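You operate a simulated robot arm through the tools that you are given. There is no shell and no other tool. Be economical: measure what you need, move in short steps, check, and stop when the job is done.

You are at the controls of a simulated two-armed robot. One attempt, no reset.

JOB
On the end bench top, fold the striped cloth in half and then in half again.

Only the result counts: the job must be done as asked and must still hold three seconds after the hand-in. Knocking over, shifting, dropping, spilling or breaking anything else fails it. Flat cloth is picked up by pressing the open fingertips on it (5 to 10 N) and closing them slowly along it; thin cloth reads only 2 to 8 mm in the jaws.

ROBOT AND FRAMES
Two 7-joint arms with two-finger parallel grippers on one trunk, on a base that drives. Base frame: it is fixed to the floor where the robot stands at the start and does not move with it; the origin is under the middle of the robot, x ahead of it, y to its left, z up. Units: mm, degrees, N and s.
The left shoulder is at the start at [70, 187, 1115], the right one opposite. Places, roughly: end bench top [600, -400, 800]. Payload 3.91 kg a hand.
The TCP of each hand is the grasp point between the finger pads, 30 mm short of the fingertips. In the tool frame z runs along the fingers and y along their closing line. Largest opening 110 mm; finger width 20, thickness 10; the body of the gripper, 48 by 112 mm, starts 55 mm behind the TCP.
Orientation is that of the tool frame in the base frame, as [roll, pitch, yaw] about the fixed x, y, z axes, in that order (R = Rz(yaw) Ry(pitch) Rx(roll)). With the fingers straight down and closing along the base's y, the tool's x points along the base's -x, its y along +y and its z along -z.

CONTROLS
- The arms move only by the tool apply_moves. It takes "left_plan", "right_plan" or both (then of equal length, played together; a hand with none holds still); each is a list that holds one entry, the list of rows, each a list of 7 numbers: the shift along the base's x, y, z in mm, then the turn, a rotation vector about the base's x, y, z in degrees, then the finger opening in mm, from 0 to 110. In form: [[[x, y, z, rx, ry, rz, claw], ...]]. A call has 1 to 20 rows; each row shifts and turns the commanded pose from where the row before left it. Each row takes 0.2 s and may step no farther than 50 mm and 8.6 degrees from the row before; otherwise, or with a gripper value out of range, the whole call is refused. A pose out of reach is approached as far as the arm can. The call stops where the force on the tool passes 40 N (or 10 N more than at its start, if that is more) or the arm is blocked; 0.2 s more then pass. The fingers move at their own pace (about 72 mm/s each) and stop on an object; they squeeze with about 29 N. The grip force told is the motor's: it shows also when the fingers shut on nothing. Time passes only in rows, and 0.2 s behind the last, so rows that do not move let the fingers close. The reply holds the time, the measured pose of the TCP, the force on the tool along the base axes, the opening and the grip force, in the units named above and with some noise, with the torque about the TCP (base axes, N m) and any sound that the robot's microphone picked up, and new pictures: "views" is both (left out), scene, wrist or none (wrist: the cameras of the hands that moved).
- Cameras (640 x 400 px; columns grow to the right, rows downward): "scene" is now at [125.5, -30.1, 1326.7]; the picture's right is [-0.35, -0.94, -0.00], its down [-0.66, 0.25, -0.70] and it looks along [0.66, -0.25, -0.71] (base axes); focal length 248 px, centre (320, 200). "left" rides on the left gripper at [72, -17, -104] in its tool frame; the picture's right is [0.23, 0.97, 0.00], its down [-0.76, 0.18, -0.62] and it looks along [-0.61, 0.14, 0.78] (tool axes); focal length 222 px, centre (320, 200). "right" rides on the right gripper at [72, 17, -103] in its tool frame; the picture's right is [-0.23, 0.97, 0.00], its down [-0.76, -0.18, -0.62] and it looks along [-0.61, -0.14, 0.78] (tool axes); focal length 222 px, centre (320, 200).
- lift_body(by): slides the trunk up (or, below 0, down) by that many mm; the arms and the scene camera ride with it, the base frame stays. It gives what a move gives, with no picture.
- steer(legs): drives the robot by 1 to 6 legs, each [ahead, turn to the left] in mm and degrees, along the robot's own axes; the way and the turn of a leg run together, so that a leg with both is an arc; at most 1500 mm and 180 degrees a leg. The arms and the cameras ride along, it lands a little off, and it stops where it bumps. It gives what a move gives, and a new picture of the scene camera.
- turn_head(pan, tilt): turns the head with the scene camera to pan (to the left, within 86 degrees either way) and tilt (down, from -29 to 69), counted from straight ahead of the robot. It gives what a move gives, and a new picture of the scene camera.
- pixel_to_xyz(camera, pixels): for up to 12 pixels [column, row] of the newest picture of that camera ("zoom" is the newest enlarged one), the place [x, y, z] in the base frame of the surface seen there, good to about 2 mm. The clock stands still meanwhile.
- enlarge(camera, box): a new picture of the part [left, top, right, bottom] of that camera's present view, enlarged. The clock stands still meanwhile.
- close_job(): hands the job in; it is judged then, once.

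Go step by step. Measure first, check grasps and placings, and put right what went wrong. The budget is 80 turns and 260 pictures, counting those below and the enlarged ones. Unless the task says otherwise, let go and move clear before handing in, and close with one line.

The tools are called as name(argument=value, ...) on one line, values as JSON. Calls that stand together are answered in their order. apply_moves: Moves the arms, as the interface text tells. Its arguments: {"type":"object","properties":{"left_plan":{"type":"array","items":{"type":"array","items":{"type":"array","items":{"type":"number"}}}},"right_plan":{"type":"array","items":{"type":"array","items":{"type":"array","items":{"type":"number"}}}},"views":{"type":"string","enum":["both","scene","wrist","none"]}},"required":[]} The other tools are called the same way: lift_body (by) slides the trunk up or down; steer (legs) drives the base; turn_head (pan, tilt) turns the head that bears the scene camera; pixel_to_xyz (camera, pixels) gives the place of the surface under pixels of a picture; enlarge (camera, box) takes an enlarged picture of a part of a camera's view; close_job () hands the job in.

At the start:

```text
clock: 0.0
left_tool_pos: [455.9, 33.2, 1085.1]
left_orientation: [-180.0, -0.1, 180.0]
left_ft_force: [0.8, -0.1, 0.5]
left_torque: [0.0, 0.01, -0.02]
left_grip_width: 110.2
left_finger_force: 0.1
right_tool_pos: [462.6, -443.2, 1000.9]
right_orientation: [-179.9, 0.0, 180.0]
right_ft_force: [0.0, 0.7, -0.7]
right_torque: [0.01, 0.0, -0.03]
right_grip_width: 110.1
right_finger_force: 0.0
trunk travel left (down, up): [-625.0, 315.0]
robot x, y, heading: [-1.0, 1.8, 0.0]
head pan, tilt: [-20.8, 45.2]
```

scene: 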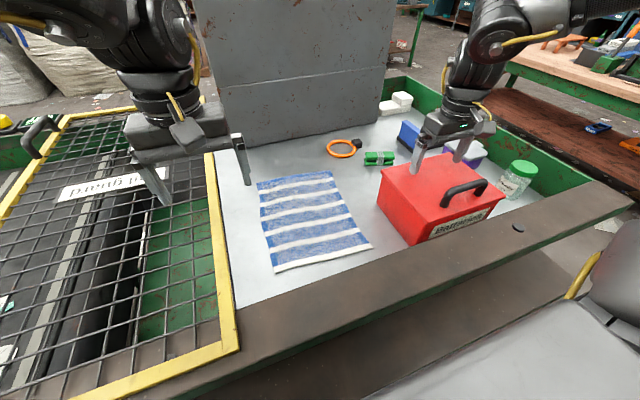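
right: 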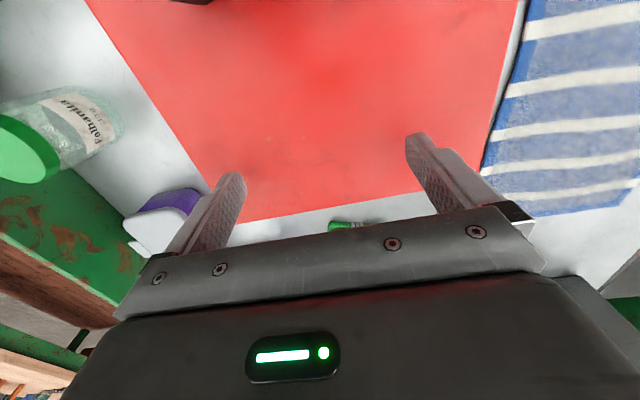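
left: 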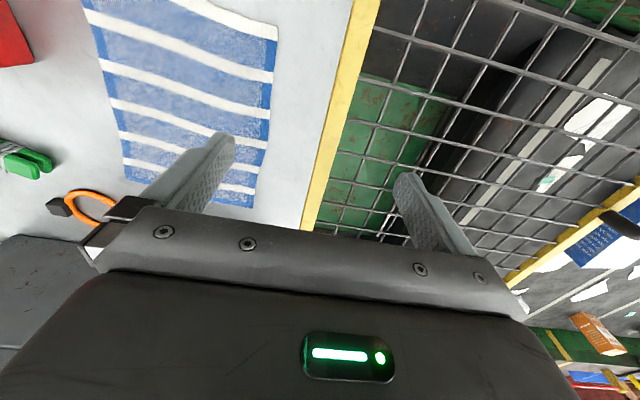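

The striped cloth lies flat in the scene view with corners near (257,185), (333,171), (371,245), (274,272). I will measure the corners and surroundings first.

pixel_to_xyz(camera="scene", pixels=[[258, 186], [332, 172], [370, 245], [275, 271], [310, 220], [240, 290], [222, 200], [380, 190], [410, 243], [205, 155], [355, 155], [235, 345]])

enlarge(camera="scene", box=[200, 130, 420, 300])

```text
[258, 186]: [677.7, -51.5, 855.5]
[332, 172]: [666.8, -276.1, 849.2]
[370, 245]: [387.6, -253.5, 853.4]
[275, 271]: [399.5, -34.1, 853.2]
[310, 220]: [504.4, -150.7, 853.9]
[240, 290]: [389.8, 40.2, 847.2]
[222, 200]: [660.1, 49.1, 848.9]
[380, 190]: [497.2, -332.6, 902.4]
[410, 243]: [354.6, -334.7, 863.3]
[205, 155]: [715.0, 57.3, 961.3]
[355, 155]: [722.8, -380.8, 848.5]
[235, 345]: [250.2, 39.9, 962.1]
```

```text
2.35 times, centred on (310, 215) of scene
```

zoom: 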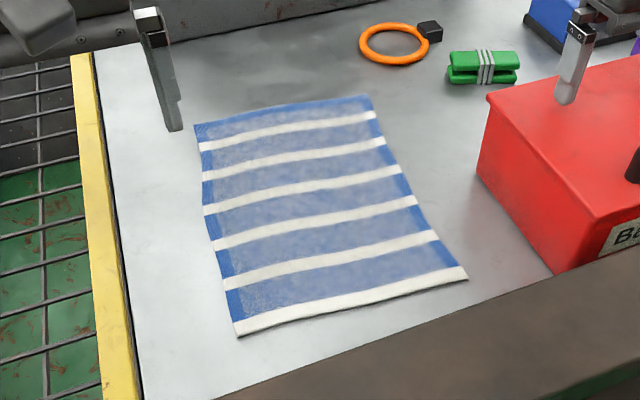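

The cloth spans about x 390–675 and y -45 to -265 on a top at z≈848. I need the rim and back panel geometry, plus finer corner positions, before moving.

pixel_to_xyz(camera="scene", pixels=[[300, 295], [300, 315], [430, 255], [520, 225], [240, 140], [260, 120], [340, 120], [352, 147], [250, 165], [470, 190], [385, 160]])

pixel_to_xyz(camera="zoom", pixels=[[196, 126], [369, 97], [466, 279], [239, 335], [350, 309], [350, 318], [210, 230], [200, 230], [415, 195], [425, 195], [280, 111], [280, 104]])

```text
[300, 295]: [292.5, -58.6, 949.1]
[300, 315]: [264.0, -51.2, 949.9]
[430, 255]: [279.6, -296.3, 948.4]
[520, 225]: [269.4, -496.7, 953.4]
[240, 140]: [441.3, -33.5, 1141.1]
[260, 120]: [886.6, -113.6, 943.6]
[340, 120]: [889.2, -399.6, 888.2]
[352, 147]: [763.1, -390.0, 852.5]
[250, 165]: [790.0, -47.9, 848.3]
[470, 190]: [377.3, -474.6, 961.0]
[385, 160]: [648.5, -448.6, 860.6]
```

```text
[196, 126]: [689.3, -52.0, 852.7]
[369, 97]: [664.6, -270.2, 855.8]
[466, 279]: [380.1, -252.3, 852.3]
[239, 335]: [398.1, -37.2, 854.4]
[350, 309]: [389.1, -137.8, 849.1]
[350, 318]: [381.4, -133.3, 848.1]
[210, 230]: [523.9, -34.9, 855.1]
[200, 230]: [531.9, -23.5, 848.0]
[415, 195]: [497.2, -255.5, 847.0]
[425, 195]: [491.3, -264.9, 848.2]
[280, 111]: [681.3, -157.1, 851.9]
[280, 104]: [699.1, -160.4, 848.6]
```

The near rim top is z≈949 at x<300 and the back panel is beyond x≈790, so there is room to take the near edge (x≈385–398) to the far edge. I'll bring both hands over the near corners with the fingers closing along x and the cameras outward.

apply_moves(left_plan=[[[0, 0, 0, 0, 0, -7.83, 110], [0, -5, -5, 0, 0, -7.83, 100], [-5, -10, -10, 0, 0, -7.83, 80], [-5, -10, -15, 0, 0, -7.83, 60], [-5, -10, -15, 0, 0, -7.83, 50], [-5, -10, -15, 0, 0, -7.83, 40], [-5, -10, -15, 0, 0, -7.83, 35], [-5, -10, -15, 0, 0, -7.83, 30], [-5, -10, -15, 0, 0, -7.83, 30], [-5, -10, -15, 0, 0, -7.83, 30], [-2, -8, -15, 0, 0, -7.7, 30], [0, 0, 0, 0, 0, 0, 30]]], right_plan=[[[0, 0, 30, 0, 0, 7.83, 110], [0, 0, 30, 0, 0, 7.83, 100], [0, 20, 0, 0, 0, 7.83, 80], [0, 35, 0, 0, 0, 7.83, 60], [0, 40, 0, 0, 0, 7.83, 50], [-10, 40, 0, 0, 0, 7.83, 40], [-15, 40, -10, 0, 0, 7.83, 35], [-15, 28, -20, 0, 0, 7.83, 30], [-10, 0, -30, 0, 0, 7.83, 30], [-5, 0, -30, 0, 0, 7.83, 30], [0, 0, -30, 0, 0, 3, 30], [0, 0, 0, 0, 0, 0, 30]]])

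```text
clock: 2.6
left_tool_pos: [285.3, -159.9, 1224.2]
left_orientation: [-176.3, 1.3, 96.6]
left_ft_force: [0.6, -1.2, -0.7]
left_torque: [-0.03, -0.03, -0.01]
left_grip_width: 29.8
left_finger_force: 0.1
left hand out of reach, approached as far as the arm can: row 3, 4, 5, 6, 7, 8, 9, 10, 11
right_tool_pos: [406.3, -238.8, 941.9]
right_orientation: [180.0, -0.1, -98.6]
right_ft_force: [0.2, 0.0, -0.2]
right_torque: [-0.01, -0.01, 0.03]
right_grip_width: 29.9
right_finger_force: 0.1
trunk travel left (down, up): [-625.0, 315.0]
robot x, y, heading: [-1.8, -1.8, -0.4]
head pan, tilt: [-20.8, 45.2]
```

scene: 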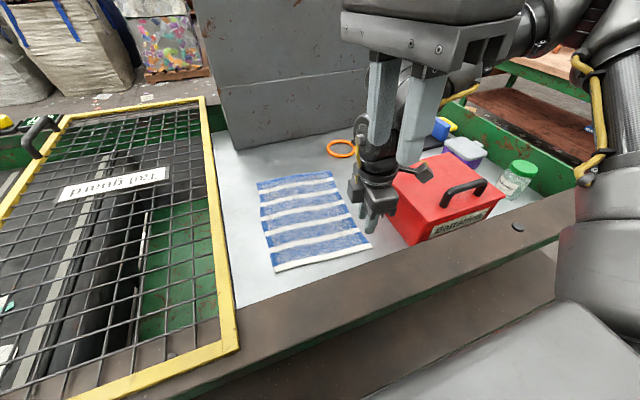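
right: 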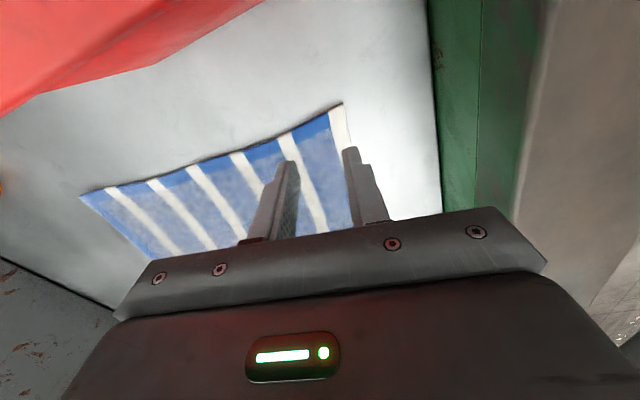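
left: 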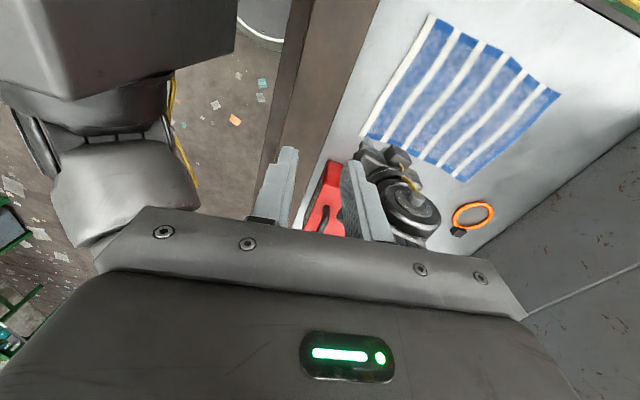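

The left arm can't reach there from this heading and swung up to (285,-160,1224), while the right hand is well placed. I'll back the left hand out, raise the right one and then turn the base right so the cloth lies straight ahead.

apply_moves(left_plan=[[[10, 30, 0, 0, 0, 0, 30], [15, 30, 0, 0, 0, 0, 30], [20, 30, 0, 0, 0, 0, 30], [20, 30, 0, 0, 0, 0, 30], [20, 30, 0, 0, 0, 0, 30], [20, 30, 0, 0, 0, 0, 30], [20, 30, 0, 0, 0, 0, 30], [20, 10, 0, 0, 0, 0, 30], [0, 0, 0, 0, 0, 0, 30]]], right_plan=[[[0, 0, 20, 0, 0, 0, 30], [0, 0, 20, 0, 0, 0, 30], [0, -10, 20, 0, 0, 0, 30], [0, -10, 20, 0, 0, 0, 30], [0, -10, 20, 0, 0, 0, 30], [0, -10, 20, 0, 0, 0, 30], [0, -10, 20, 0, 0, 0, 30], [0, 0, 20, 0, 0, 0, 30], [0, 0, 0, 0, 0, 0, 30]]], views="scene")

```text
clock: 4.6
left_tool_pos: [362.2, -19.2, 1298.1]
left_orientation: [-177.3, -0.9, 95.9]
left_ft_force: [-0.7, -0.5, 0.9]
left_torque: [0.02, 0.02, -0.01]
left_grip_width: 29.9
left_finger_force: 0.1
left hand out of reach, approached as far as the arm can: row 1, 2, 3, 4, 5, 6, 7, 8
right_tool_pos: [408.2, -290.8, 1100.7]
right_orientation: [179.9, 0.1, -98.8]
right_ft_force: [-0.7, 0.1, 0.3]
right_torque: [0.0, 0.03, 0.02]
right_grip_width: 29.9
right_finger_force: 0.1
trunk travel left (down, up): [-625.0, 315.0]
robot x, y, heading: [-1.7, -0.5, -0.2]
head pan, tilt: [-20.8, 45.2]
```

scene: 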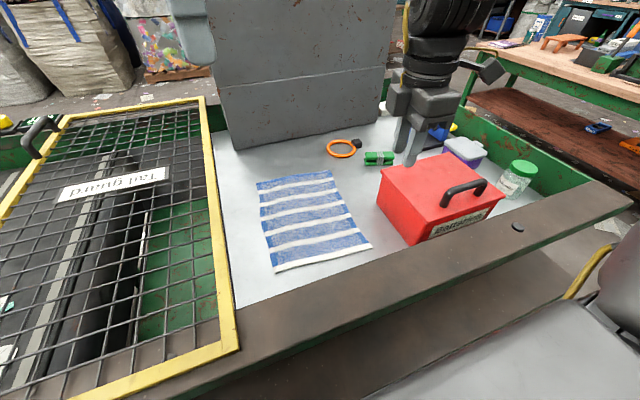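

Everything is clear of the bench now, so I'll turn the base to the right to bring the cloth in front.

steer(legs=[[0, -18]])

turn_head(pan=0, tilt=50)

```text
clock: 6.0
left_tool_pos: [340.0, -129.5, 1298.4]
left_orientation: [-177.2, -0.9, 77.9]
left_ft_force: [0.6, -0.4, -0.4]
left_torque: [0.01, -0.01, 0.03]
left_grip_width: 30.1
left_finger_force: 0.1
right_tool_pos: [298.1, -402.4, 1101.0]
right_orientation: [180.0, 0.0, -116.8]
right_ft_force: [-0.7, -0.9, 1.2]
right_torque: [0.05, 0.01, 0.03]
right_grip_width: 30.1
right_finger_force: 0.1
trunk travel left (down, up): [-625.0, 315.0]
robot x, y, heading: [3.2, -3.1, -18.2]
head pan, tilt: [-20.8, 45.2]
```

scene: 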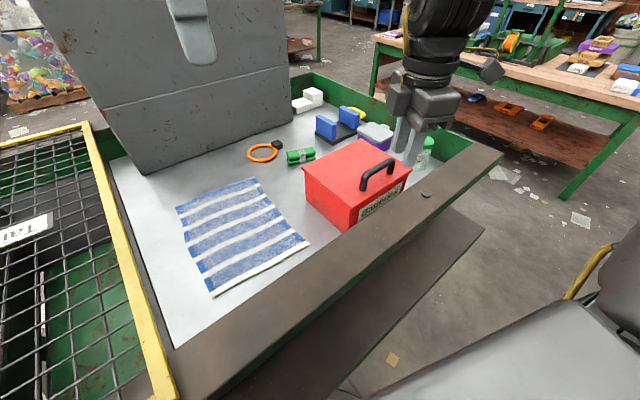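

```text
clock: 6.8
left_tool_pos: [339.3, -130.2, 1297.7]
left_orientation: [-177.1, -1.0, 77.9]
left_ft_force: [-0.1, 0.0, 0.2]
left_torque: [0.01, 0.02, 0.03]
left_grip_width: 29.8
left_finger_force: 0.1
right_tool_pos: [299.3, -402.1, 1100.6]
right_orientation: [-179.9, 0.0, -116.8]
right_ft_force: [1.0, -0.5, 0.3]
right_torque: [0.02, 0.0, -0.01]
right_grip_width: 30.2
right_finger_force: 0.0
trunk travel left (down, up): [-625.0, 315.0]
robot x, y, heading: [-0.8, 0.2, -18.0]
head pan, tilt: [0.0, 50.0]
```

scene: 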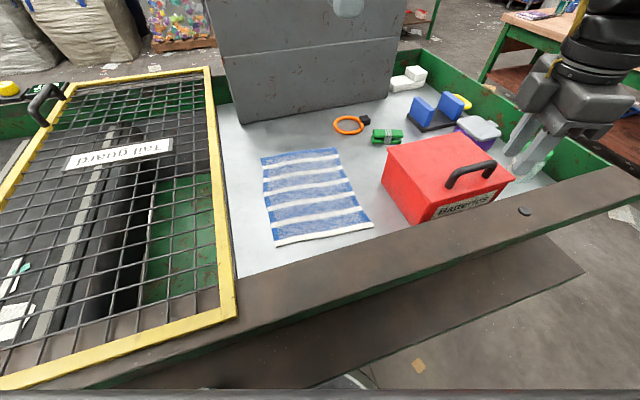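

The base turned cleanly. Now I'll bring both hands above the near corners, with the right hand staying high until it clears the toolbox.

apply_moves(left_plan=[[[8, 15, 0, 0, 0, 1.4, 30], [8, 15, 0, 0, 0, 1.4, 30], [8, 15, -20, 0, 0, 1.4, 30], [8, 15, -30, 0, 0, 1.4, 30], [8, 15, -40, 0, 0, 1.4, 30], [8, 0, -40, 0, 0, 0, 30], [8, 0, -40, 0, 0, 0, 30], [8, 0, -40, 0, 0, 0, 30], [8, 0, -40, 0, 0, 0, 30], [9, 0, -40, 0, 0, 0, 30]]], right_plan=[[[15, 20, 0, 0, 0, 4, 30], [15, 20, 0, 0, 0, 4, 30], [15, 20, 0, 0, 0, 4, 30], [15, 20, 0, 0, 0, 4, 30], [15, 20, 0, 0, 0, 4, 30], [15, 20, 0, 0, 0, 1.8, 30], [9, 20, -25, 0, 0, 0, 30], [5, 17, -30, 0, 0, 0, 30], [5, 0, -40, 0, 0, 0, 30], [0, 0, -45, 0, 0, 0, 30]]])

```text
clock: 9.0
left_tool_pos: [482.6, -156.4, 1221.9]
left_orientation: [-176.7, -0.7, 85.2]
left_ft_force: [-0.7, -10.4, -25.5]
left_torque: [-0.75, 0.1, 0.0]
left_grip_width: 30.0
left_finger_force: 0.0
left hand out of reach, approached as far as the arm can: row 1, 3, 4, 5, 6, 7, 8, 9, 10
right_tool_pos: [334.1, -333.7, 1024.1]
right_orientation: [179.9, 0.1, -95.0]
right_ft_force: [-0.2, 0.7, -0.6]
right_torque: [0.02, -0.02, -0.02]
right_grip_width: 29.9
right_finger_force: 0.0
right hand out of reach, approached as far as the arm can: row 3, 4, 5, 6, 7, 8
trunk travel left (down, up): [-625.0, 315.0]
robot x, y, heading: [-1.9, 2.3, -18.1]
head pan, tilt: [0.0, 50.0]
stopped in row 10 (left hand): the force on the tool passed its limit (the readings are from after the stop); the commanded pose is now the measured one
```

scene: 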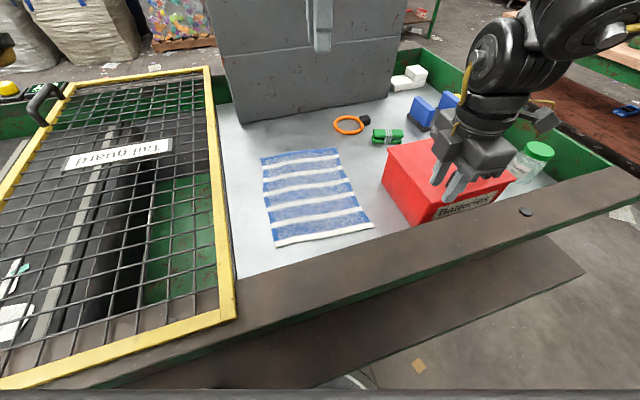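
right: 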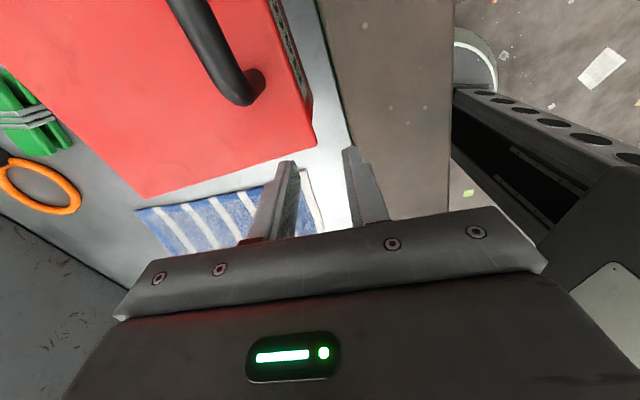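
left: 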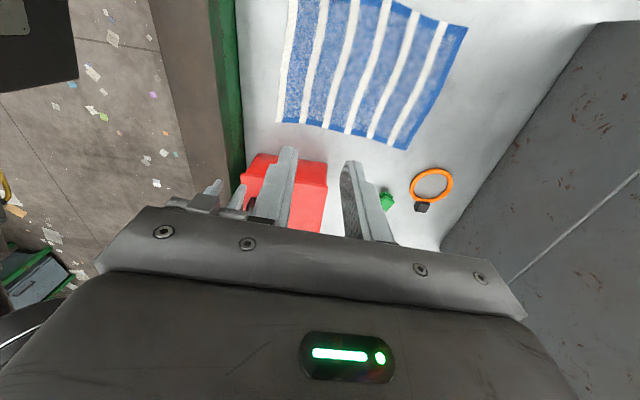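

Both hands strayed because the reach is poor this high up at the current trunk height, and the left hand touched something, probably the right wrist (210,190 in its view). I'll move the left away alone, then raise the trunk for better arm posture.

apply_moves(left_plan=[[[0, 10, 10, 0, 0, 0, 30], [0, 20, 10, 0, 0, 0, 30], [0, 25, 0, 0, 0, 0, 30], [0, 25, 0, 0, 0, 0, 30], [0, 25, 0, 0, 0, 0, 30], [0, 25, 0, 0, 0, 0, 30], [0, 25, 0, 0, 0, 0, 30]]], views="scene")

lift_body(by=180)

```text
clock: 9.2
left_tool_pos: [478.9, -155.4, 1225.0]
left_orientation: [-176.6, -0.2, 85.1]
left_ft_force: [-1.8, -11.9, -29.5]
left_torque: [-1.0, 0.04, 0.03]
left_grip_width: 29.7
left_finger_force: 0.1
right_tool_pos: [331.6, -331.8, 1026.8]
right_orientation: [-179.9, 0.0, -95.1]
right_ft_force: [0.1, -0.2, 0.5]
right_torque: [-0.05, 0.01, 0.03]
right_grip_width: 30.1
right_finger_force: 0.2
trunk travel left (down, up): [-625.0, 315.0]
robot x, y, heading: [-1.9, 0.4, -18.0]
head pan, tilt: [0.0, 50.0]
stopped in row 1 (left hand): the force on the tool passed its limit (the readings are from after the stop); the commanded pose is now the measured one
```

scene: 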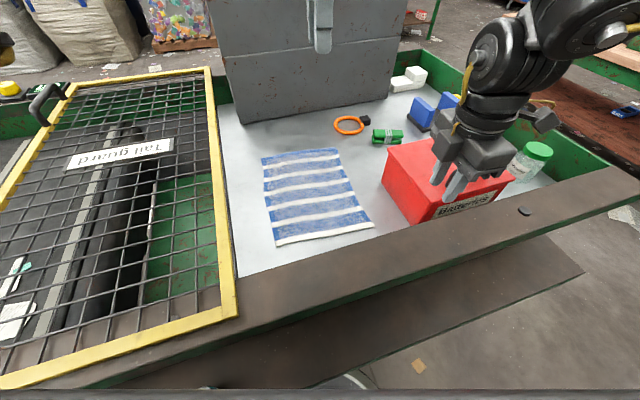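

```text
clock: 10.0
left_tool_pos: [479.9, -156.5, 1266.9]
left_orientation: [-176.4, -0.3, 85.2]
left_ft_force: [-0.8, -9.5, -22.4]
left_torque: [-0.67, 0.1, -0.01]
left_grip_width: 30.0
left_finger_force: 0.0
right_tool_pos: [332.5, -331.5, 1068.0]
right_orientation: [-180.0, 0.0, -95.1]
right_ft_force: [0.3, 0.9, -0.4]
right_torque: [0.01, 0.02, 0.02]
right_grip_width: 29.8
right_finger_force: 0.0
trunk travel left (down, up): [-667.0, 273.0]
robot x, y, heading: [0.5, -1.5, -17.9]
head pan, tilt: [0.0, 50.0]
stopped: the force on the tool passed its limit (the readings are from after the stop); the commanded pose is now the measured one
```

The left force persists and grew when moving up, so the hand is likely pressed under its own forearm. I'll move it down and outward instead.

apply_moves(left_plan=[[[3, 0, -8, 0, 0, 0, 30], [8, 0, -15, 0, 0, 0, 30], [10, 0, -20, 0, 0, 0, 30]]], views="none")

turn_head(pan=0, tilt=10)

```text
clock: 10.5
left_tool_pos: [487.3, -159.5, 1258.5]
left_orientation: [-176.2, -0.3, 85.6]
left_ft_force: [0.5, -10.0, -22.5]
left_torque: [-0.66, 0.12, -0.06]
left_grip_width: 29.8
left_finger_force: 0.1
left hand out of reach, approached as far as the arm can: row 2
right_tool_pos: [332.9, -331.1, 1066.3]
right_orientation: [180.0, 0.1, -95.1]
right_ft_force: [-0.5, -0.3, 0.6]
right_torque: [0.02, 0.0, 0.0]
right_grip_width: 30.1
right_finger_force: 0.0
trunk travel left (down, up): [-667.0, 273.0]
robot x, y, heading: [-1.4, -1.3, -18.5]
head pan, tilt: [0.0, 50.0]
stopped in row 2 (left hand): the force on the tool passed its limit (the readings are from after the stop); the commanded pose is now the measured one
```

```text
clock: 11.6
left_tool_pos: [487.0, -159.1, 1258.8]
left_orientation: [-176.3, -0.4, 85.7]
left_ft_force: [-11.5, -12.8, -28.2]
left_torque: [-0.59, -1.27, 0.81]
left_grip_width: 30.0
left_finger_force: 0.0
right_tool_pos: [333.4, -332.0, 1066.9]
right_orientation: [-180.0, 0.0, -95.1]
right_ft_force: [-0.2, -0.9, 0.6]
right_torque: [-0.01, 0.03, 0.0]
right_grip_width: 29.9
right_finger_force: 0.1
trunk travel left (down, up): [-667.0, 273.0]
robot x, y, heading: [0.3, -2.1, -18.2]
head pan, tilt: [0.0, 10.0]
```

scene: 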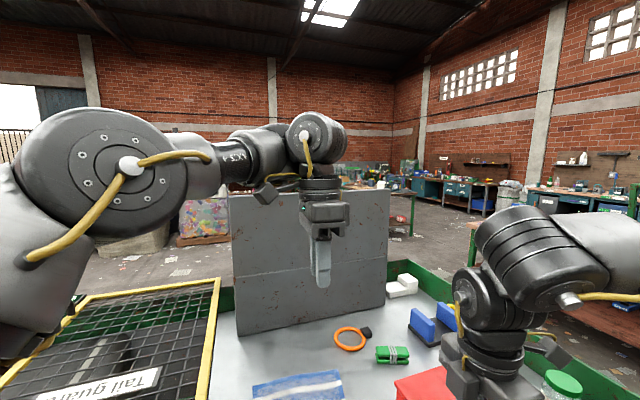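

Now it's clear: the left hand's camera at (265,190) is pressed against its own forearm, so the camera-outward yaw is bad for this posture. I'll turn the left tool back (+yaw) to free it.

apply_moves(left_plan=[[[0, 0, 0, 0, 0, 3, 30], [0, 0, 0, 0, 0, 6, 30], [0, 0, 0, 0, 0, 8, 30], [0, 0, 0, 0, 0, 8, 30], [0, 0, 0, 0, 0, 8, 30], [0, 0, 0, 0, 0, 8, 30]]], views="scene")

```text
clock: 11.9
left_tool_pos: [486.6, -159.7, 1257.9]
left_orientation: [-176.1, -0.2, 86.0]
left_ft_force: [-9.4, -3.8, -10.5]
left_torque: [-0.19, -0.92, 0.64]
left_grip_width: 30.0
left_finger_force: 0.0
right_tool_pos: [332.0, -331.7, 1065.9]
right_orientation: [180.0, 0.1, -95.1]
right_ft_force: [-0.4, -0.5, 0.9]
right_torque: [0.0, 0.02, 0.01]
right_grip_width: 30.0
right_finger_force: 0.1
trunk travel left (down, up): [-667.0, 273.0]
robot x, y, heading: [1.5, 2.1, -18.1]
head pan, tilt: [0.0, 10.0]
stopped in row 1 (left hand): the force on the tool passed its limit (the readings are from after the stop); the commanded pose is now the measured one
```

scene: 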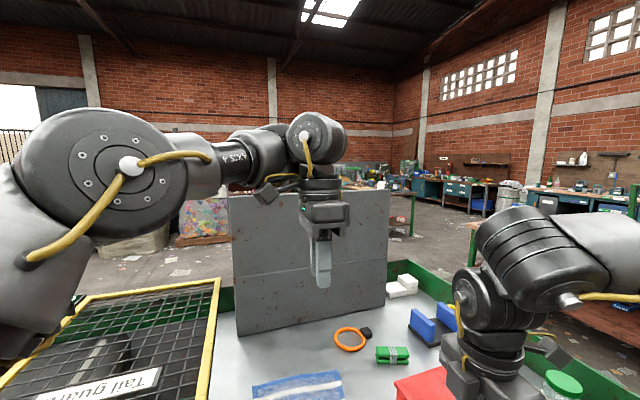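

Force dropped to about 14 N. I'll tilt the tool so its camera side (+y) drops away from the forearm.

apply_moves(left_plan=[[[0, 0, 0, -3, 0, 0, 30], [0, 0, 0, -5, 0, 0, 30], [0, 0, 0, -6, 0, 0, 30], [0, 0, 0, -6, 0, 0, 30]]], views="scene")

```text
clock: 12.9
left_tool_pos: [522.1, -192.4, 1303.2]
left_orientation: [-177.6, 19.6, 85.7]
left_ft_force: [-0.1, -0.2, -0.2]
left_torque: [0.0, 0.02, -0.02]
left_grip_width: 30.1
left_finger_force: 0.0
left hand out of reach, approached as far as the arm can: row 1, 2, 3, 4
right_tool_pos: [332.3, -332.3, 1065.6]
right_orientation: [-180.0, 0.0, -95.1]
right_ft_force: [0.5, -0.2, -0.4]
right_torque: [-0.04, 0.0, -0.01]
right_grip_width: 30.1
right_finger_force: 0.1
trunk travel left (down, up): [-667.0, 273.0]
robot x, y, heading: [2.4, 0.5, -17.7]
head pan, tilt: [0.0, 10.0]
```

scene: 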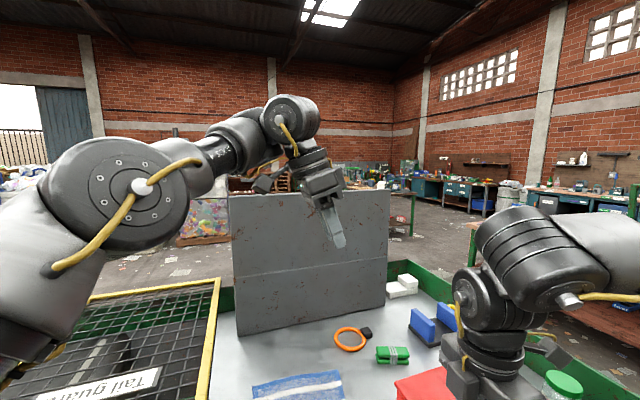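

Freed (force ≈ 0). Now I'll lift the trunk and afterwards swing the left tool back to its default yaw.

lift_body(by=140)

apply_moves(left_plan=[[[0, 10, 0, 2, 0, 7, 30], [0, 10, 0, 2, 0, 7, 30], [0, 10, 0, 3, 0, 7, 30], [0, 10, 0, 3, 0, 7, 30], [0, 10, 0, 3, 0, 7, 30], [0, 10, 0, 2, 0, 7, 30], [0, 10, -10, 2, 0, 7, 30], [0, 10, -10, 2, 0, 7, 30], [0, 10, -10, 0, 0, 7, 30], [0, 10, -10, 0, 0, 7, 30], [0, 10, -10, 0, 0, 7, 30]]], views="scene")

```text
clock: 14.5
left_tool_pos: [521.6, -192.7, 1442.8]
left_orientation: [-177.7, 19.6, 85.7]
left_ft_force: [-0.3, -0.4, 0.1]
left_torque: [0.0, -0.02, -0.01]
left_grip_width: 30.1
left_finger_force: 0.0
right_tool_pos: [332.9, -332.5, 1206.5]
right_orientation: [-180.0, 0.0, -95.2]
right_ft_force: [-0.4, -0.6, 0.0]
right_torque: [0.0, 0.0, -0.01]
right_grip_width: 30.3
right_finger_force: 0.1
trunk travel left (down, up): [-807.0, 133.0]
robot x, y, heading: [-0.1, 0.1, -18.2]
head pan, tilt: [0.0, 10.0]
```

```text
clock: 16.9
left_tool_pos: [540.6, -108.0, 1421.6]
left_orientation: [175.4, 2.4, 162.0]
left_ft_force: [1.0, -0.6, -0.8]
left_torque: [0.01, 0.0, 0.02]
left_grip_width: 30.2
left_finger_force: 0.1
left hand out of reach, approached as far as the arm can: row 1, 2, 8, 9, 10, 11
right_tool_pos: [333.6, -332.4, 1205.7]
right_orientation: [-180.0, 0.0, -95.1]
right_ft_force: [0.1, -0.7, 0.5]
right_torque: [0.01, -0.03, -0.01]
right_grip_width: 29.9
right_finger_force: 0.1
trunk travel left (down, up): [-807.0, 133.0]
robot x, y, heading: [-0.8, -0.8, -18.1]
head pan, tilt: [0.0, 10.0]
```

scene: 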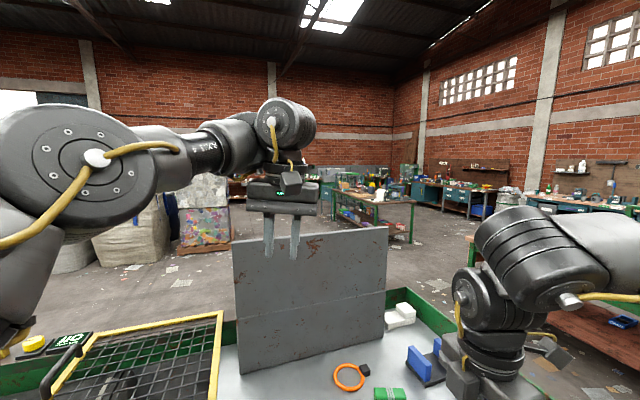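

The left hand is back in a sound posture but high. I'll bring both hands down with yaw ≈175° (closing along the near edge), cameras toward the robot.

apply_moves(left_plan=[[[-10, 0, -20, -2, 0, 1, 50], [-10, 0, -25, -2, 0, 1, 50], [-10, 0, -25, 0, 0, 1, 50], [-10, 5, -25, 0, 0, 1, 50], [-10, 5, -25, 0, 0, 1, 50], [-10, 10, -25, 0, 0, 1, 50], [-10, 10, -25, 0, 0, 1, 50], [-10, 10, -25, 0, 0, 1, 50], [-10, 10, -25, 0, 0, 1, 50], [-10, 10, -25, 0, 0, 1, 50], [0, 8, -25, 0, 0, 1, 50], [0, 0, -25, 0, 0, 2, 50]]], right_plan=[[[0, 0, 0, 0, 0, -7.5, 50], [0, 0, 0, 0, 0, -7.5, 50], [0, 0, 0, 0, 0, -7.5, 50], [0, 0, 0, 0, 0, -7.5, 50], [0, 0, 0, 0, 0, -7.5, 50], [5, 0, 0, 0, 0, -7.5, 50], [10, 10, 0, 0, 0, -7.5, 50], [10, 10, 0, 0, 0, -7.5, 50], [10, 10, -10, 0, 0, -7.5, 50], [10, 10, -20, 0, 0, -7.5, 50], [10, 10, -20, 0, 0, -7.5, 50], [10, 10, -20, 0, 0, -7.3, 50]]], views="scene")

turn_head(pan=0, tilt=50)

```text
clock: 19.5
left_tool_pos: [551.2, -214.1, 1315.7]
left_orientation: [179.8, 2.9, 174.9]
left_ft_force: [-0.9, 0.1, 0.2]
left_torque: [0.02, 0.01, -0.03]
left_grip_width: 49.8
left_finger_force: 0.1
left hand out of reach, approached as far as the arm can: row 1, 2, 3, 4, 5, 6, 7, 8, 9, 10, 11, 12
right_tool_pos: [352.3, -344.2, 1220.4]
right_orientation: [179.9, 0.1, 174.9]
right_ft_force: [-0.1, 0.2, -0.2]
right_torque: [0.03, 0.01, 0.01]
right_grip_width: 50.0
right_finger_force: 0.1
right hand out of reach, approached as far as the arm can: row 7, 8, 9, 10, 11, 12
trunk travel left (down, up): [-807.0, 133.0]
robot x, y, heading: [0.9, -2.1, -18.1]
head pan, tilt: [0.0, 10.0]
```

scene: 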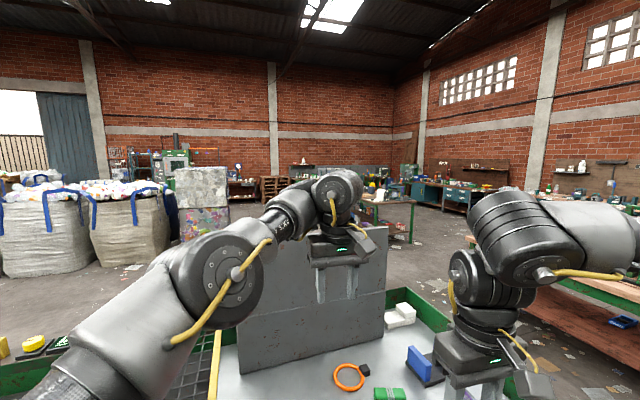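

```text
clock: 20.6
left_tool_pos: [551.1, -213.8, 1315.9]
left_orientation: [179.6, 3.1, 175.1]
left_ft_force: [-0.4, 0.6, 0.7]
left_torque: [-0.01, 0.02, -0.03]
left_grip_width: 50.2
left_finger_force: 0.1
right_tool_pos: [352.4, -343.9, 1220.6]
right_orientation: [179.8, 0.1, 175.2]
right_ft_force: [0.7, 0.0, 0.0]
right_torque: [-0.02, 0.02, -0.02]
right_grip_width: 50.1
right_finger_force: 0.1
trunk travel left (down, up): [-807.0, 133.0]
robot x, y, heading: [5.5, -2.2, -17.7]
head pan, tilt: [0.0, 50.0]
```

scene: 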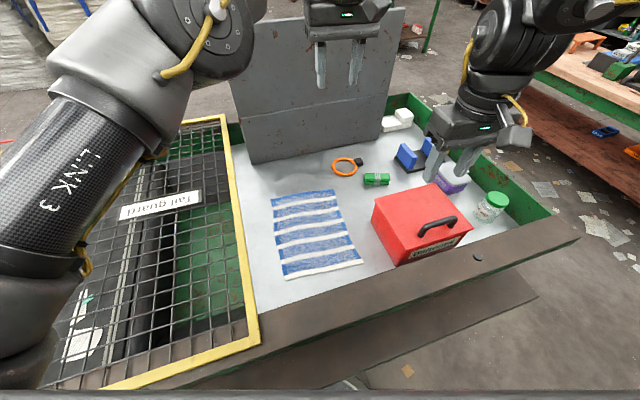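

The arms follow their reach limits badly up high. I'll test how the left hand answers a plain descent before doing more.

apply_moves(left_plan=[[[0, 0, -20, 0, 0, -3, 50], [0, 0, -20, 0, 0, -3, 50], [0, 0, -20, 0, 0, -3, 50], [0, 0, -20, 0, 0, -3, 50], [0, 0, 0, 0, 0, 0, 50]]], right_plan=[[[0, 0, -20, 0, 0, 0, 50], [0, 0, -20, 0, 0, 0, 50], [0, 0, -20, 0, 0, 0, 50], [0, 0, -20, 0, 0, 0, 50], [0, 0, 0, 0, 0, 0, 50]]], views="none")

```text
clock: 21.8
left_tool_pos: [535.0, -240.1, 1295.2]
left_orientation: [179.6, 3.3, 162.9]
left_ft_force: [-0.1, 1.0, -0.7]
left_torque: [0.03, -0.04, -0.05]
left_grip_width: 50.4
left_finger_force: 0.0
left hand out of reach, approached as far as the arm can: row 1, 2, 3, 4
right_tool_pos: [351.6, -343.5, 1140.3]
right_orientation: [180.0, 0.0, 175.1]
right_ft_force: [-0.6, -0.1, -1.3]
right_torque: [-0.01, 0.02, -0.03]
right_grip_width: 50.2
right_finger_force: 0.1
trunk travel left (down, up): [-807.0, 133.0]
robot x, y, heading: [1.0, -0.6, -18.2]
head pan, tilt: [0.0, 50.0]
```

The right hand obeys now; the left is still against a joint limit. I'll move the left hand toward the robot's left, where its start posture was.

apply_moves(left_plan=[[[0, 20, 0, 0, 0, 0, 50], [0, 20, 0, 0, 0, 0, 50], [0, 20, 0, 0, 0, 0, 50], [0, 20, 0, 0, 0, 0, 50], [0, 20, 0, 0, 0, 0, 50], [0, 20, 0, 0, 0, 0, 50], [0, 20, 0, 0, 0, 0, 50], [0, 0, 0, 0, 0, 0, 50]]], views="scene")

```text
clock: 23.6
left_tool_pos: [568.6, -182.2, 1339.5]
left_orientation: [179.3, 3.5, 162.9]
left_ft_force: [0.2, 0.0, 0.1]
left_torque: [0.01, 0.01, -0.06]
left_grip_width: 50.0
left_finger_force: 0.1
left hand out of reach, approached as far as the arm can: row 1, 2, 3, 4, 5, 6, 7
right_tool_pos: [352.3, -344.6, 1140.3]
right_orientation: [180.0, 0.0, 175.1]
right_ft_force: [0.5, -0.3, -0.4]
right_torque: [0.04, 0.0, 0.03]
right_grip_width: 50.2
right_finger_force: 0.0
trunk travel left (down, up): [-807.0, 133.0]
robot x, y, heading: [2.2, 1.7, -17.9]
head pan, tilt: [0.0, 50.0]
```

scene: 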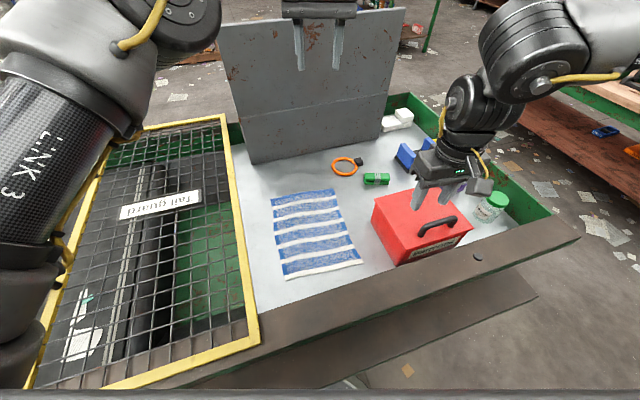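

The left wrist is bent to its limit (forearm rising, tool down). I'll tilt the fingers outward to relax the wrist, then lower the hand.

apply_moves(left_plan=[[[0, 0, 0, -4.5, -5.2, 0, 50], [0, 0, 0, -4.5, -5.2, 0, 50], [0, 0, 0, -4.5, -5.2, 0, 50], [0, 0, 0, -4.5, -5.2, 0, 50], [0, 0, 0, -4.5, -5.2, 0, 50], [0, 0, 0, -4.5, -5.2, 0, 50], [-10, 10, -25, 0, 0, 0, 50], [-10, 10, -25, 0, 0, 0, 50], [-10, 10, -25, 0, 0, 0, 50], [-10, 10, -25, 0, 0, 0, 50], [-10, 10, -25, 0, 0, 0, 50], [-10, 10, -25, 0, 0, 0, 50], [0, 0, 0, 0, 0, 0, 50]]], views="scene")

turn_head(pan=15, tilt=15)

```text
clock: 26.4
left_tool_pos: [573.4, -232.4, 1390.4]
left_orientation: [-173.3, 18.2, 164.3]
left_ft_force: [0.2, -0.7, 0.5]
left_torque: [-0.03, -0.01, 0.06]
left_grip_width: 50.4
left_finger_force: 0.1
left hand out of reach, approached as far as the arm can: row 1, 2, 3, 4, 5, 6, 7, 8, 9, 10, 11, 12
right_tool_pos: [351.5, -345.0, 1141.5]
right_orientation: [180.0, 0.1, 175.1]
right_ft_force: [0.1, -0.2, -0.3]
right_torque: [-0.02, 0.02, 0.01]
right_grip_width: 49.9
right_finger_force: 0.0
trunk travel left (down, up): [-807.0, 133.0]
robot x, y, heading: [3.4, -4.1, -18.1]
head pan, tilt: [0.0, 50.0]
```

scene: 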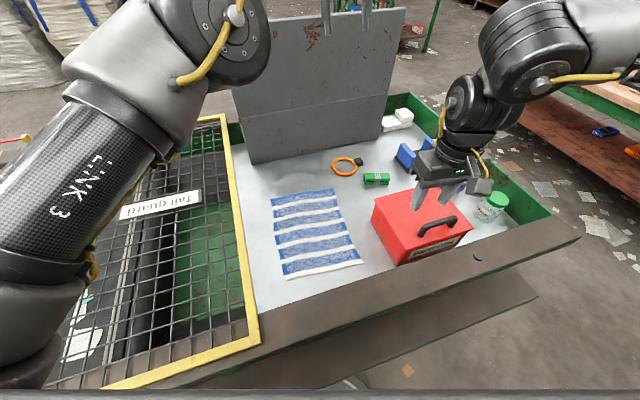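

```text
clock: 27.4
left_tool_pos: [571.0, -231.1, 1390.5]
left_orientation: [-173.3, 18.2, 164.3]
left_ft_force: [-0.3, 0.5, 0.4]
left_torque: [0.04, 0.02, -0.01]
left_grip_width: 50.4
left_finger_force: 0.0
right_tool_pos: [351.6, -344.0, 1141.8]
right_orientation: [-180.0, 0.1, 175.1]
right_ft_force: [0.1, 0.0, 0.2]
right_torque: [-0.01, 0.0, 0.01]
right_grip_width: 49.9
right_finger_force: 0.0
trunk travel left (down, up): [-807.0, 133.0]
robot x, y, heading: [-0.1, -0.7, -18.1]
head pan, tilt: [15.0, 15.0]
```

scene: 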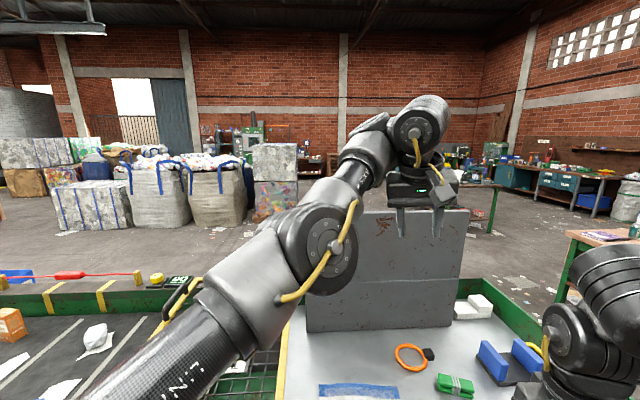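

The left arm's posture looks wound against a wrist-roll limit from the negative yaw. I'll try unwinding it by turning yaw the positive way while commanding no translation.

apply_moves(left_plan=[[[0, 0, 0, 0, 0, 7, 50], [0, 0, 0, 0, 0, 7, 50], [0, 0, 0, 0, 0, 7, 50], [0, 0, 0, 0, 0, 7, 50], [0, 0, 0, 0, 0, 7, 50], [0, 0, 0, 0, 0, 7, 50], [0, 0, -20, 0, 0, 0, 50], [0, 0, -20, 0, 0, 0, 50], [0, 0, -20, 0, 0, 0, 50], [0, 0, 0, 0, 0, 0, 50]]], views="scene")

```text
clock: 29.6
left_tool_pos: [540.6, -253.2, 1393.6]
left_orientation: [-164.7, 10.6, -155.4]
left_ft_force: [-0.2, -0.5, 0.0]
left_torque: [0.0, -0.03, 0.03]
left_grip_width: 50.2
left_finger_force: 0.0
left hand out of reach, approached as far as the arm can: row 1, 2, 3, 4, 5, 6, 9
right_tool_pos: [351.9, -344.7, 1140.4]
right_orientation: [180.0, -0.1, 175.1]
right_ft_force: [-0.7, -0.1, 0.2]
right_torque: [-0.01, -0.02, 0.0]
right_grip_width: 50.3
right_finger_force: 0.0
trunk travel left (down, up): [-807.0, 133.0]
robot x, y, heading: [0.9, -1.5, -17.8]
head pan, tilt: [15.0, 15.0]
```

scene: 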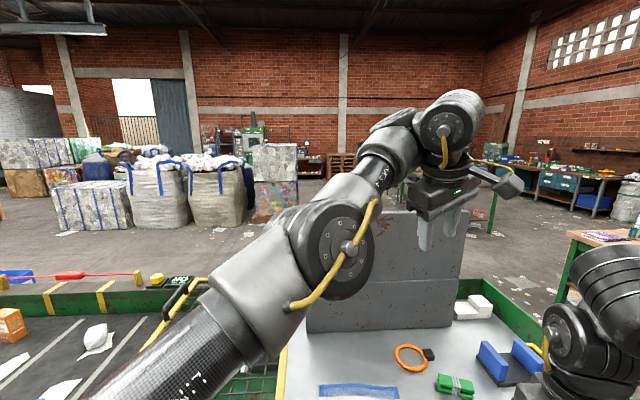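

With positive yaw the left hand tracked downward for two rows. I'll keep going down while pulling it back toward its own shoulder.

apply_moves(left_plan=[[[-15, 20, -10, 0, 0, 0, 50], [-15, 20, -10, 0, 0, 0, 50], [-15, 20, -10, 0, 0, 0, 50], [-15, 20, -10, 0, 0, 0, 50], [-15, 20, -10, 0, 0, 0, 50], [-15, 20, -10, 0, 0, 0, 50], [-15, 20, -10, 0, 0, 0, 50], [-15, 20, -10, 0, 0, 0, 50], [0, 0, 0, 0, 0, 0, 50]]], views="scene")

```text
clock: 31.6
left_tool_pos: [539.6, -252.7, 1395.7]
left_orientation: [-164.6, 10.8, -155.3]
left_ft_force: [0.3, 0.3, 0.3]
left_torque: [-0.01, 0.02, 0.01]
left_grip_width: 50.0
left_finger_force: 0.0
left hand out of reach, approached as far as the arm can: row 1, 2, 3, 4, 5, 6, 7, 8
right_tool_pos: [351.9, -345.4, 1140.6]
right_orientation: [180.0, -0.1, 175.1]
right_ft_force: [0.3, 0.7, -0.9]
right_torque: [0.0, -0.02, -0.03]
right_grip_width: 50.2
right_finger_force: 0.1
trunk travel left (down, up): [-807.0, 133.0]
robot x, y, heading: [0.1, 0.5, -18.0]
head pan, tilt: [15.0, 15.0]
```

scene: 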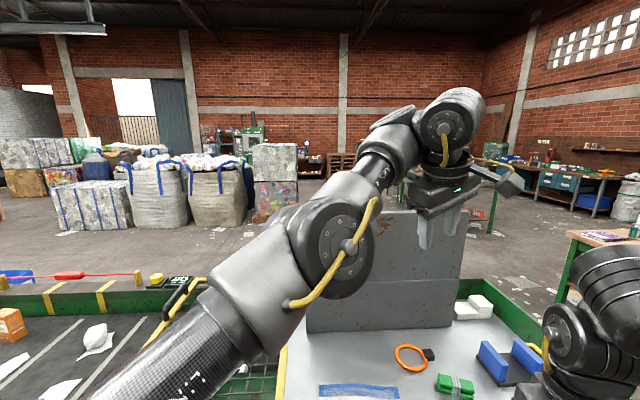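

The left arm refuses that. I'll probe small moves in each direction in one call, since the reply lists which rows are reachable.

apply_moves(left_plan=[[[20, 0, 0, 0, 0, 0, 50], [-20, 0, 0, 0, 0, 0, 50], [-20, 0, 0, 0, 0, 0, 50], [20, 0, 0, 0, 0, 0, 50], [0, 20, 0, 0, 0, 0, 50], [0, -20, 0, 0, 0, 0, 50], [0, -20, 0, 0, 0, 0, 50], [0, 20, 0, 0, 0, 0, 50], [0, 0, 20, 0, 0, 0, 50], [0, 0, -20, 0, 0, 0, 50], [0, 0, 0, 6, 0, 0, 50], [0, 0, 0, -6, 0, 0, 50], [0, 0, 0, -6, 0, 0, 50], [0, 0, 0, 6, 0, 0, 50], [0, 0, 0, 0, 6, 0, 50], [0, 0, 0, 0, -6, 0, 50], [0, 0, 0, 0, -6, 0, 50], [0, 0, 0, 0, 6, 0, 50], [0, 0, 0, 0, 0, 6, 50], [0, 0, 0, 0, 0, -6, 50]]], views="none")

```text
clock: 35.8
left_tool_pos: [536.4, -219.7, 1474.5]
left_orientation: [-164.5, 10.8, -155.4]
left_ft_force: [-0.2, -0.3, -0.6]
left_torque: [0.0, -0.01, 0.0]
left_grip_width: 50.1
left_finger_force: 0.1
left hand out of reach, approached as far as the arm can: row 1, 2, 3, 4, 5, 6, 7, 8, 11, 12, 13
right_tool_pos: [351.5, -345.3, 1141.3]
right_orientation: [-180.0, 0.0, 175.1]
right_ft_force: [-0.1, -0.3, -0.1]
right_torque: [0.03, 0.01, 0.03]
right_grip_width: 50.4
right_finger_force: 0.1
trunk travel left (down, up): [-807.0, 133.0]
robot x, y, heading: [2.3, -0.6, -17.9]
head pan, tilt: [15.0, 15.0]
```

The drift brought it back into a reachable state (rows 14–20 were fine). I'll move it toward the robot's left at this height in small steps.

apply_moves(left_plan=[[[-5, 15, 5, 0, 0, 0, 50], [-5, 15, 5, 0, 0, 0, 50], [-5, 15, 5, 0, 0, 0, 50], [-5, 15, 5, 0, 0, 0, 50], [-5, 15, 0, 0, 0, 0, 50], [-5, 15, 0, 0, 0, 0, 50], [-5, 15, 0, 0, 0, 0, 50], [-5, 15, 0, 0, 0, 0, 50], [-5, 15, 0, 0, 0, 0, 50], [-5, 15, 0, 0, 0, 0, 50], [-5, 15, 0, 0, 0, 0, 50], [-5, 15, 0, 0, 0, 0, 50], [0, 0, 0, 0, 0, 0, 50]]], views="scene")

```text
clock: 38.6
left_tool_pos: [512.8, -78.0, 1561.4]
left_orientation: [-164.5, 10.8, -155.4]
left_ft_force: [-0.5, 1.1, -0.1]
left_torque: [0.03, -0.02, 0.0]
left_grip_width: 50.0
left_finger_force: 0.0
left hand out of reach, approached as far as the arm can: row 3, 4, 5, 6, 7, 8, 9, 10, 11, 12
right_tool_pos: [351.4, -344.3, 1141.7]
right_orientation: [-180.0, -0.1, 175.1]
right_ft_force: [0.0, -0.1, -0.3]
right_torque: [-0.03, 0.01, 0.0]
right_grip_width: 50.0
right_finger_force: 0.2
trunk travel left (down, up): [-807.0, 133.0]
robot x, y, heading: [-0.1, 4.9, -17.8]
head pan, tilt: [15.0, 15.0]
```

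scene: 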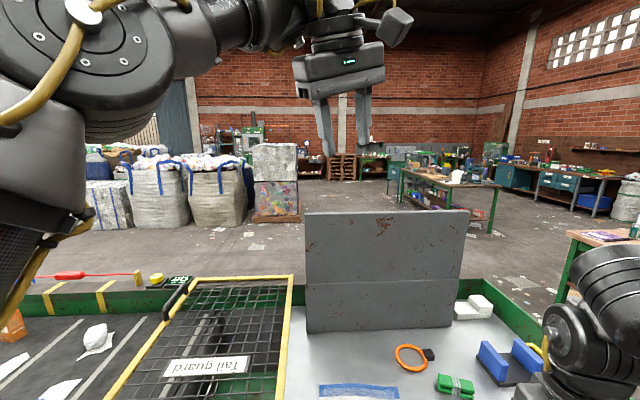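

The elbow has moved back to the left side, much nearer its original posture. I'll now try descending from here while levelling the tool and restoring the yaw.

apply_moves(left_plan=[[[0, 15, -10, 0, 0, -4, 50], [0, 15, -10, 0, 0, -4, 50], [0, 10, -15, 0, 0, -4, 50], [0, 10, -20, 0, 0, -4, 50], [0, 10, -20, 0, 0, -4, 50], [0, 0, -20, 0, 0, -4, 50], [0, 0, -20, 0, 0, -4, 50], [0, 0, -20, 0, 0, -4, 50], [0, 0, -20, 0, 0, -4, 50], [0, 0, -20, 0, 0, -4, 50], [0, 0, 0, 0, 0, 0, 50]]], views="scene")

```text
clock: 41.0
left_tool_pos: [583.5, -59.2, 1507.4]
left_orientation: [-164.5, 10.7, 164.6]
left_ft_force: [0.5, -0.4, -0.5]
left_torque: [-0.01, 0.01, 0.01]
left_grip_width: 49.9
left_finger_force: 0.1
left hand out of reach, approached as far as the arm can: row 1, 2, 3, 4, 5, 6, 7, 8, 9, 10
right_tool_pos: [352.1, -342.6, 1140.6]
right_orientation: [179.9, 0.0, 175.1]
right_ft_force: [-0.1, 0.6, -1.0]
right_torque: [0.0, 0.02, 0.05]
right_grip_width: 49.9
right_finger_force: 0.1
trunk travel left (down, up): [-807.0, 133.0]
robot x, y, heading: [2.6, -1.7, -18.3]
head pan, tilt: [15.0, 15.0]
```

scene: 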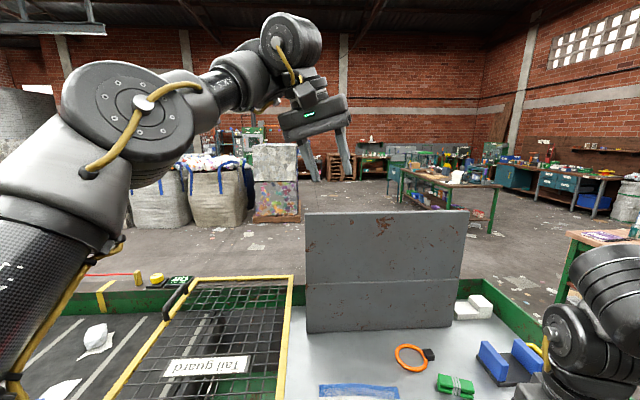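

The left hand is now high and out of the way, so I'll do the folds with the right hand alone, corner by corner. I'll turn the base left so the whole cloth is on the right arm's side, and lower the trunk a bit.

steer(legs=[[0, 27]])

lift_body(by=-90)

turn_head(pan=-25, tilt=48)

```text
clock: 42.8
left_tool_pos: [544.7, 215.1, 1505.7]
left_orientation: [-164.6, 10.7, -168.0]
left_ft_force: [0.0, -0.2, -0.5]
left_torque: [0.01, 0.05, -0.04]
left_grip_width: 50.2
left_finger_force: 0.2
right_tool_pos: [471.9, -145.9, 1141.7]
right_orientation: [-180.0, 0.0, -157.5]
right_ft_force: [0.3, 0.0, 0.1]
right_torque: [-0.01, -0.02, 0.0]
right_grip_width: 50.5
right_finger_force: 0.0
trunk travel left (down, up): [-807.0, 133.0]
robot x, y, heading: [-1.9, -1.4, 9.3]
head pan, tilt: [15.0, 15.0]
```

scene: 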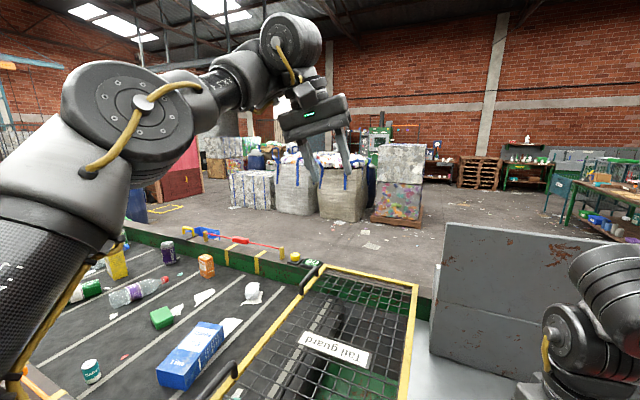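

```text
clock: 44.0
left_tool_pos: [545.2, 215.7, 1416.4]
left_orientation: [-164.5, 10.8, -168.0]
left_ft_force: [0.4, 0.1, 0.7]
left_torque: [-0.01, 0.01, 0.0]
left_grip_width: 50.2
left_finger_force: 0.1
right_tool_pos: [470.3, -143.6, 1051.7]
right_orientation: [179.9, 0.1, -157.6]
right_ft_force: [-0.5, -0.6, -0.1]
right_torque: [0.02, -0.01, 0.01]
right_grip_width: 50.0
right_finger_force: 0.1
trunk travel left (down, up): [-717.0, 223.0]
robot x, y, heading: [-2.3, -0.1, 9.3]
head pan, tilt: [15.0, 15.0]
```

```text
clock: 45.1
left_tool_pos: [544.7, 215.2, 1416.3]
left_orientation: [-164.5, 10.7, -167.9]
left_ft_force: [0.9, 0.0, 0.0]
left_torque: [-0.01, -0.02, 0.01]
left_grip_width: 50.1
left_finger_force: 0.1
right_tool_pos: [470.4, -144.5, 1050.0]
right_orientation: [179.9, -0.1, -157.6]
right_ft_force: [0.7, 0.5, 0.0]
right_torque: [-0.01, 0.0, 0.01]
right_grip_width: 50.2
right_finger_force: 0.1
trunk travel left (down, up): [-717.0, 223.0]
robot x, y, heading: [-1.9, -0.2, 9.1]
head pan, tilt: [-25.0, 48.0]
```

scene: 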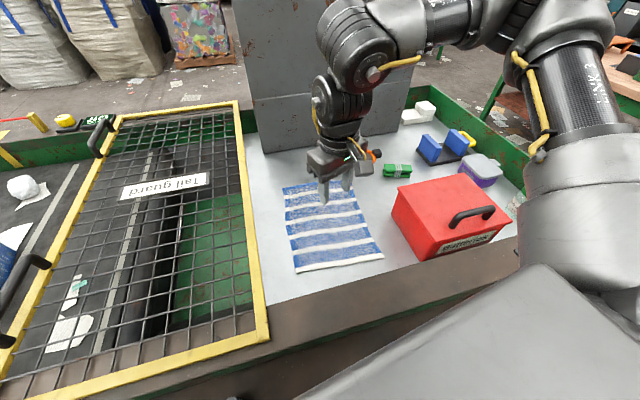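

The right arm is nicely posed over the cloth. I'll turn it to close along x and hover above the near-right corner, aiming at (401,-238).

apply_moves(right_plan=[[[-9, -12, 0, 0, 0, 7.8, 30], [-9, -12, 0, 0, 0, 7.8, 30], [-9, -12, 0, 0, 0, 7.8, 30], [-9, -12, -15, 0, 0, 7.8, 30], [-9, -12, -20, 0, 0, 7.8, 30], [-9, -12, -25, 0, 0, 7.8, 30], [-9, -12, -30, 0, 0, 7.8, 30], [-6, -10, -35, 0, 0, 8, 30], [0, 0, 0, 0, 0, 0, 30]]])

```text
clock: 47.1
left_tool_pos: [544.4, 216.3, 1416.3]
left_orientation: [-164.5, 10.6, -168.0]
left_ft_force: [-0.8, 0.3, -0.3]
left_torque: [0.01, 0.0, 0.0]
left_grip_width: 50.2
left_finger_force: 0.0
right_tool_pos: [401.5, -237.7, 925.9]
right_orientation: [-180.0, 0.0, -94.9]
right_ft_force: [-1.0, 0.0, -0.6]
right_torque: [-0.01, -0.06, -0.03]
right_grip_width: 30.3
right_finger_force: 0.0
trunk travel left (down, up): [-717.0, 223.0]
robot x, y, heading: [1.4, 0.8, 9.3]
head pan, tilt: [-25.0, 48.0]
```

scene: 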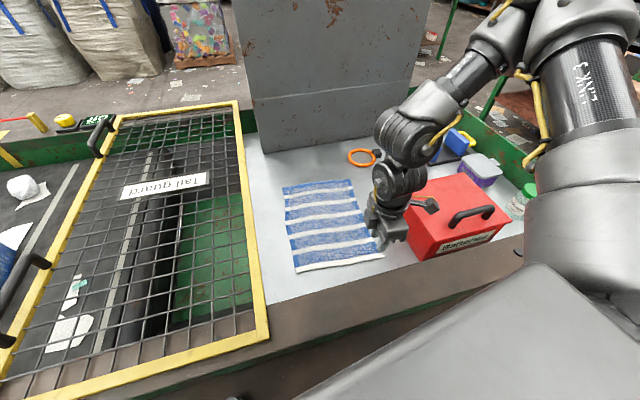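
right: 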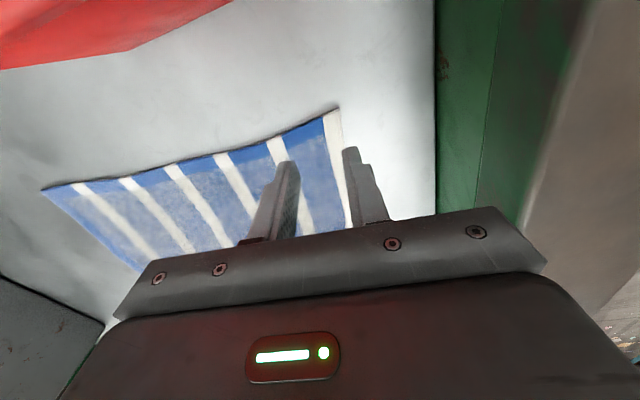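

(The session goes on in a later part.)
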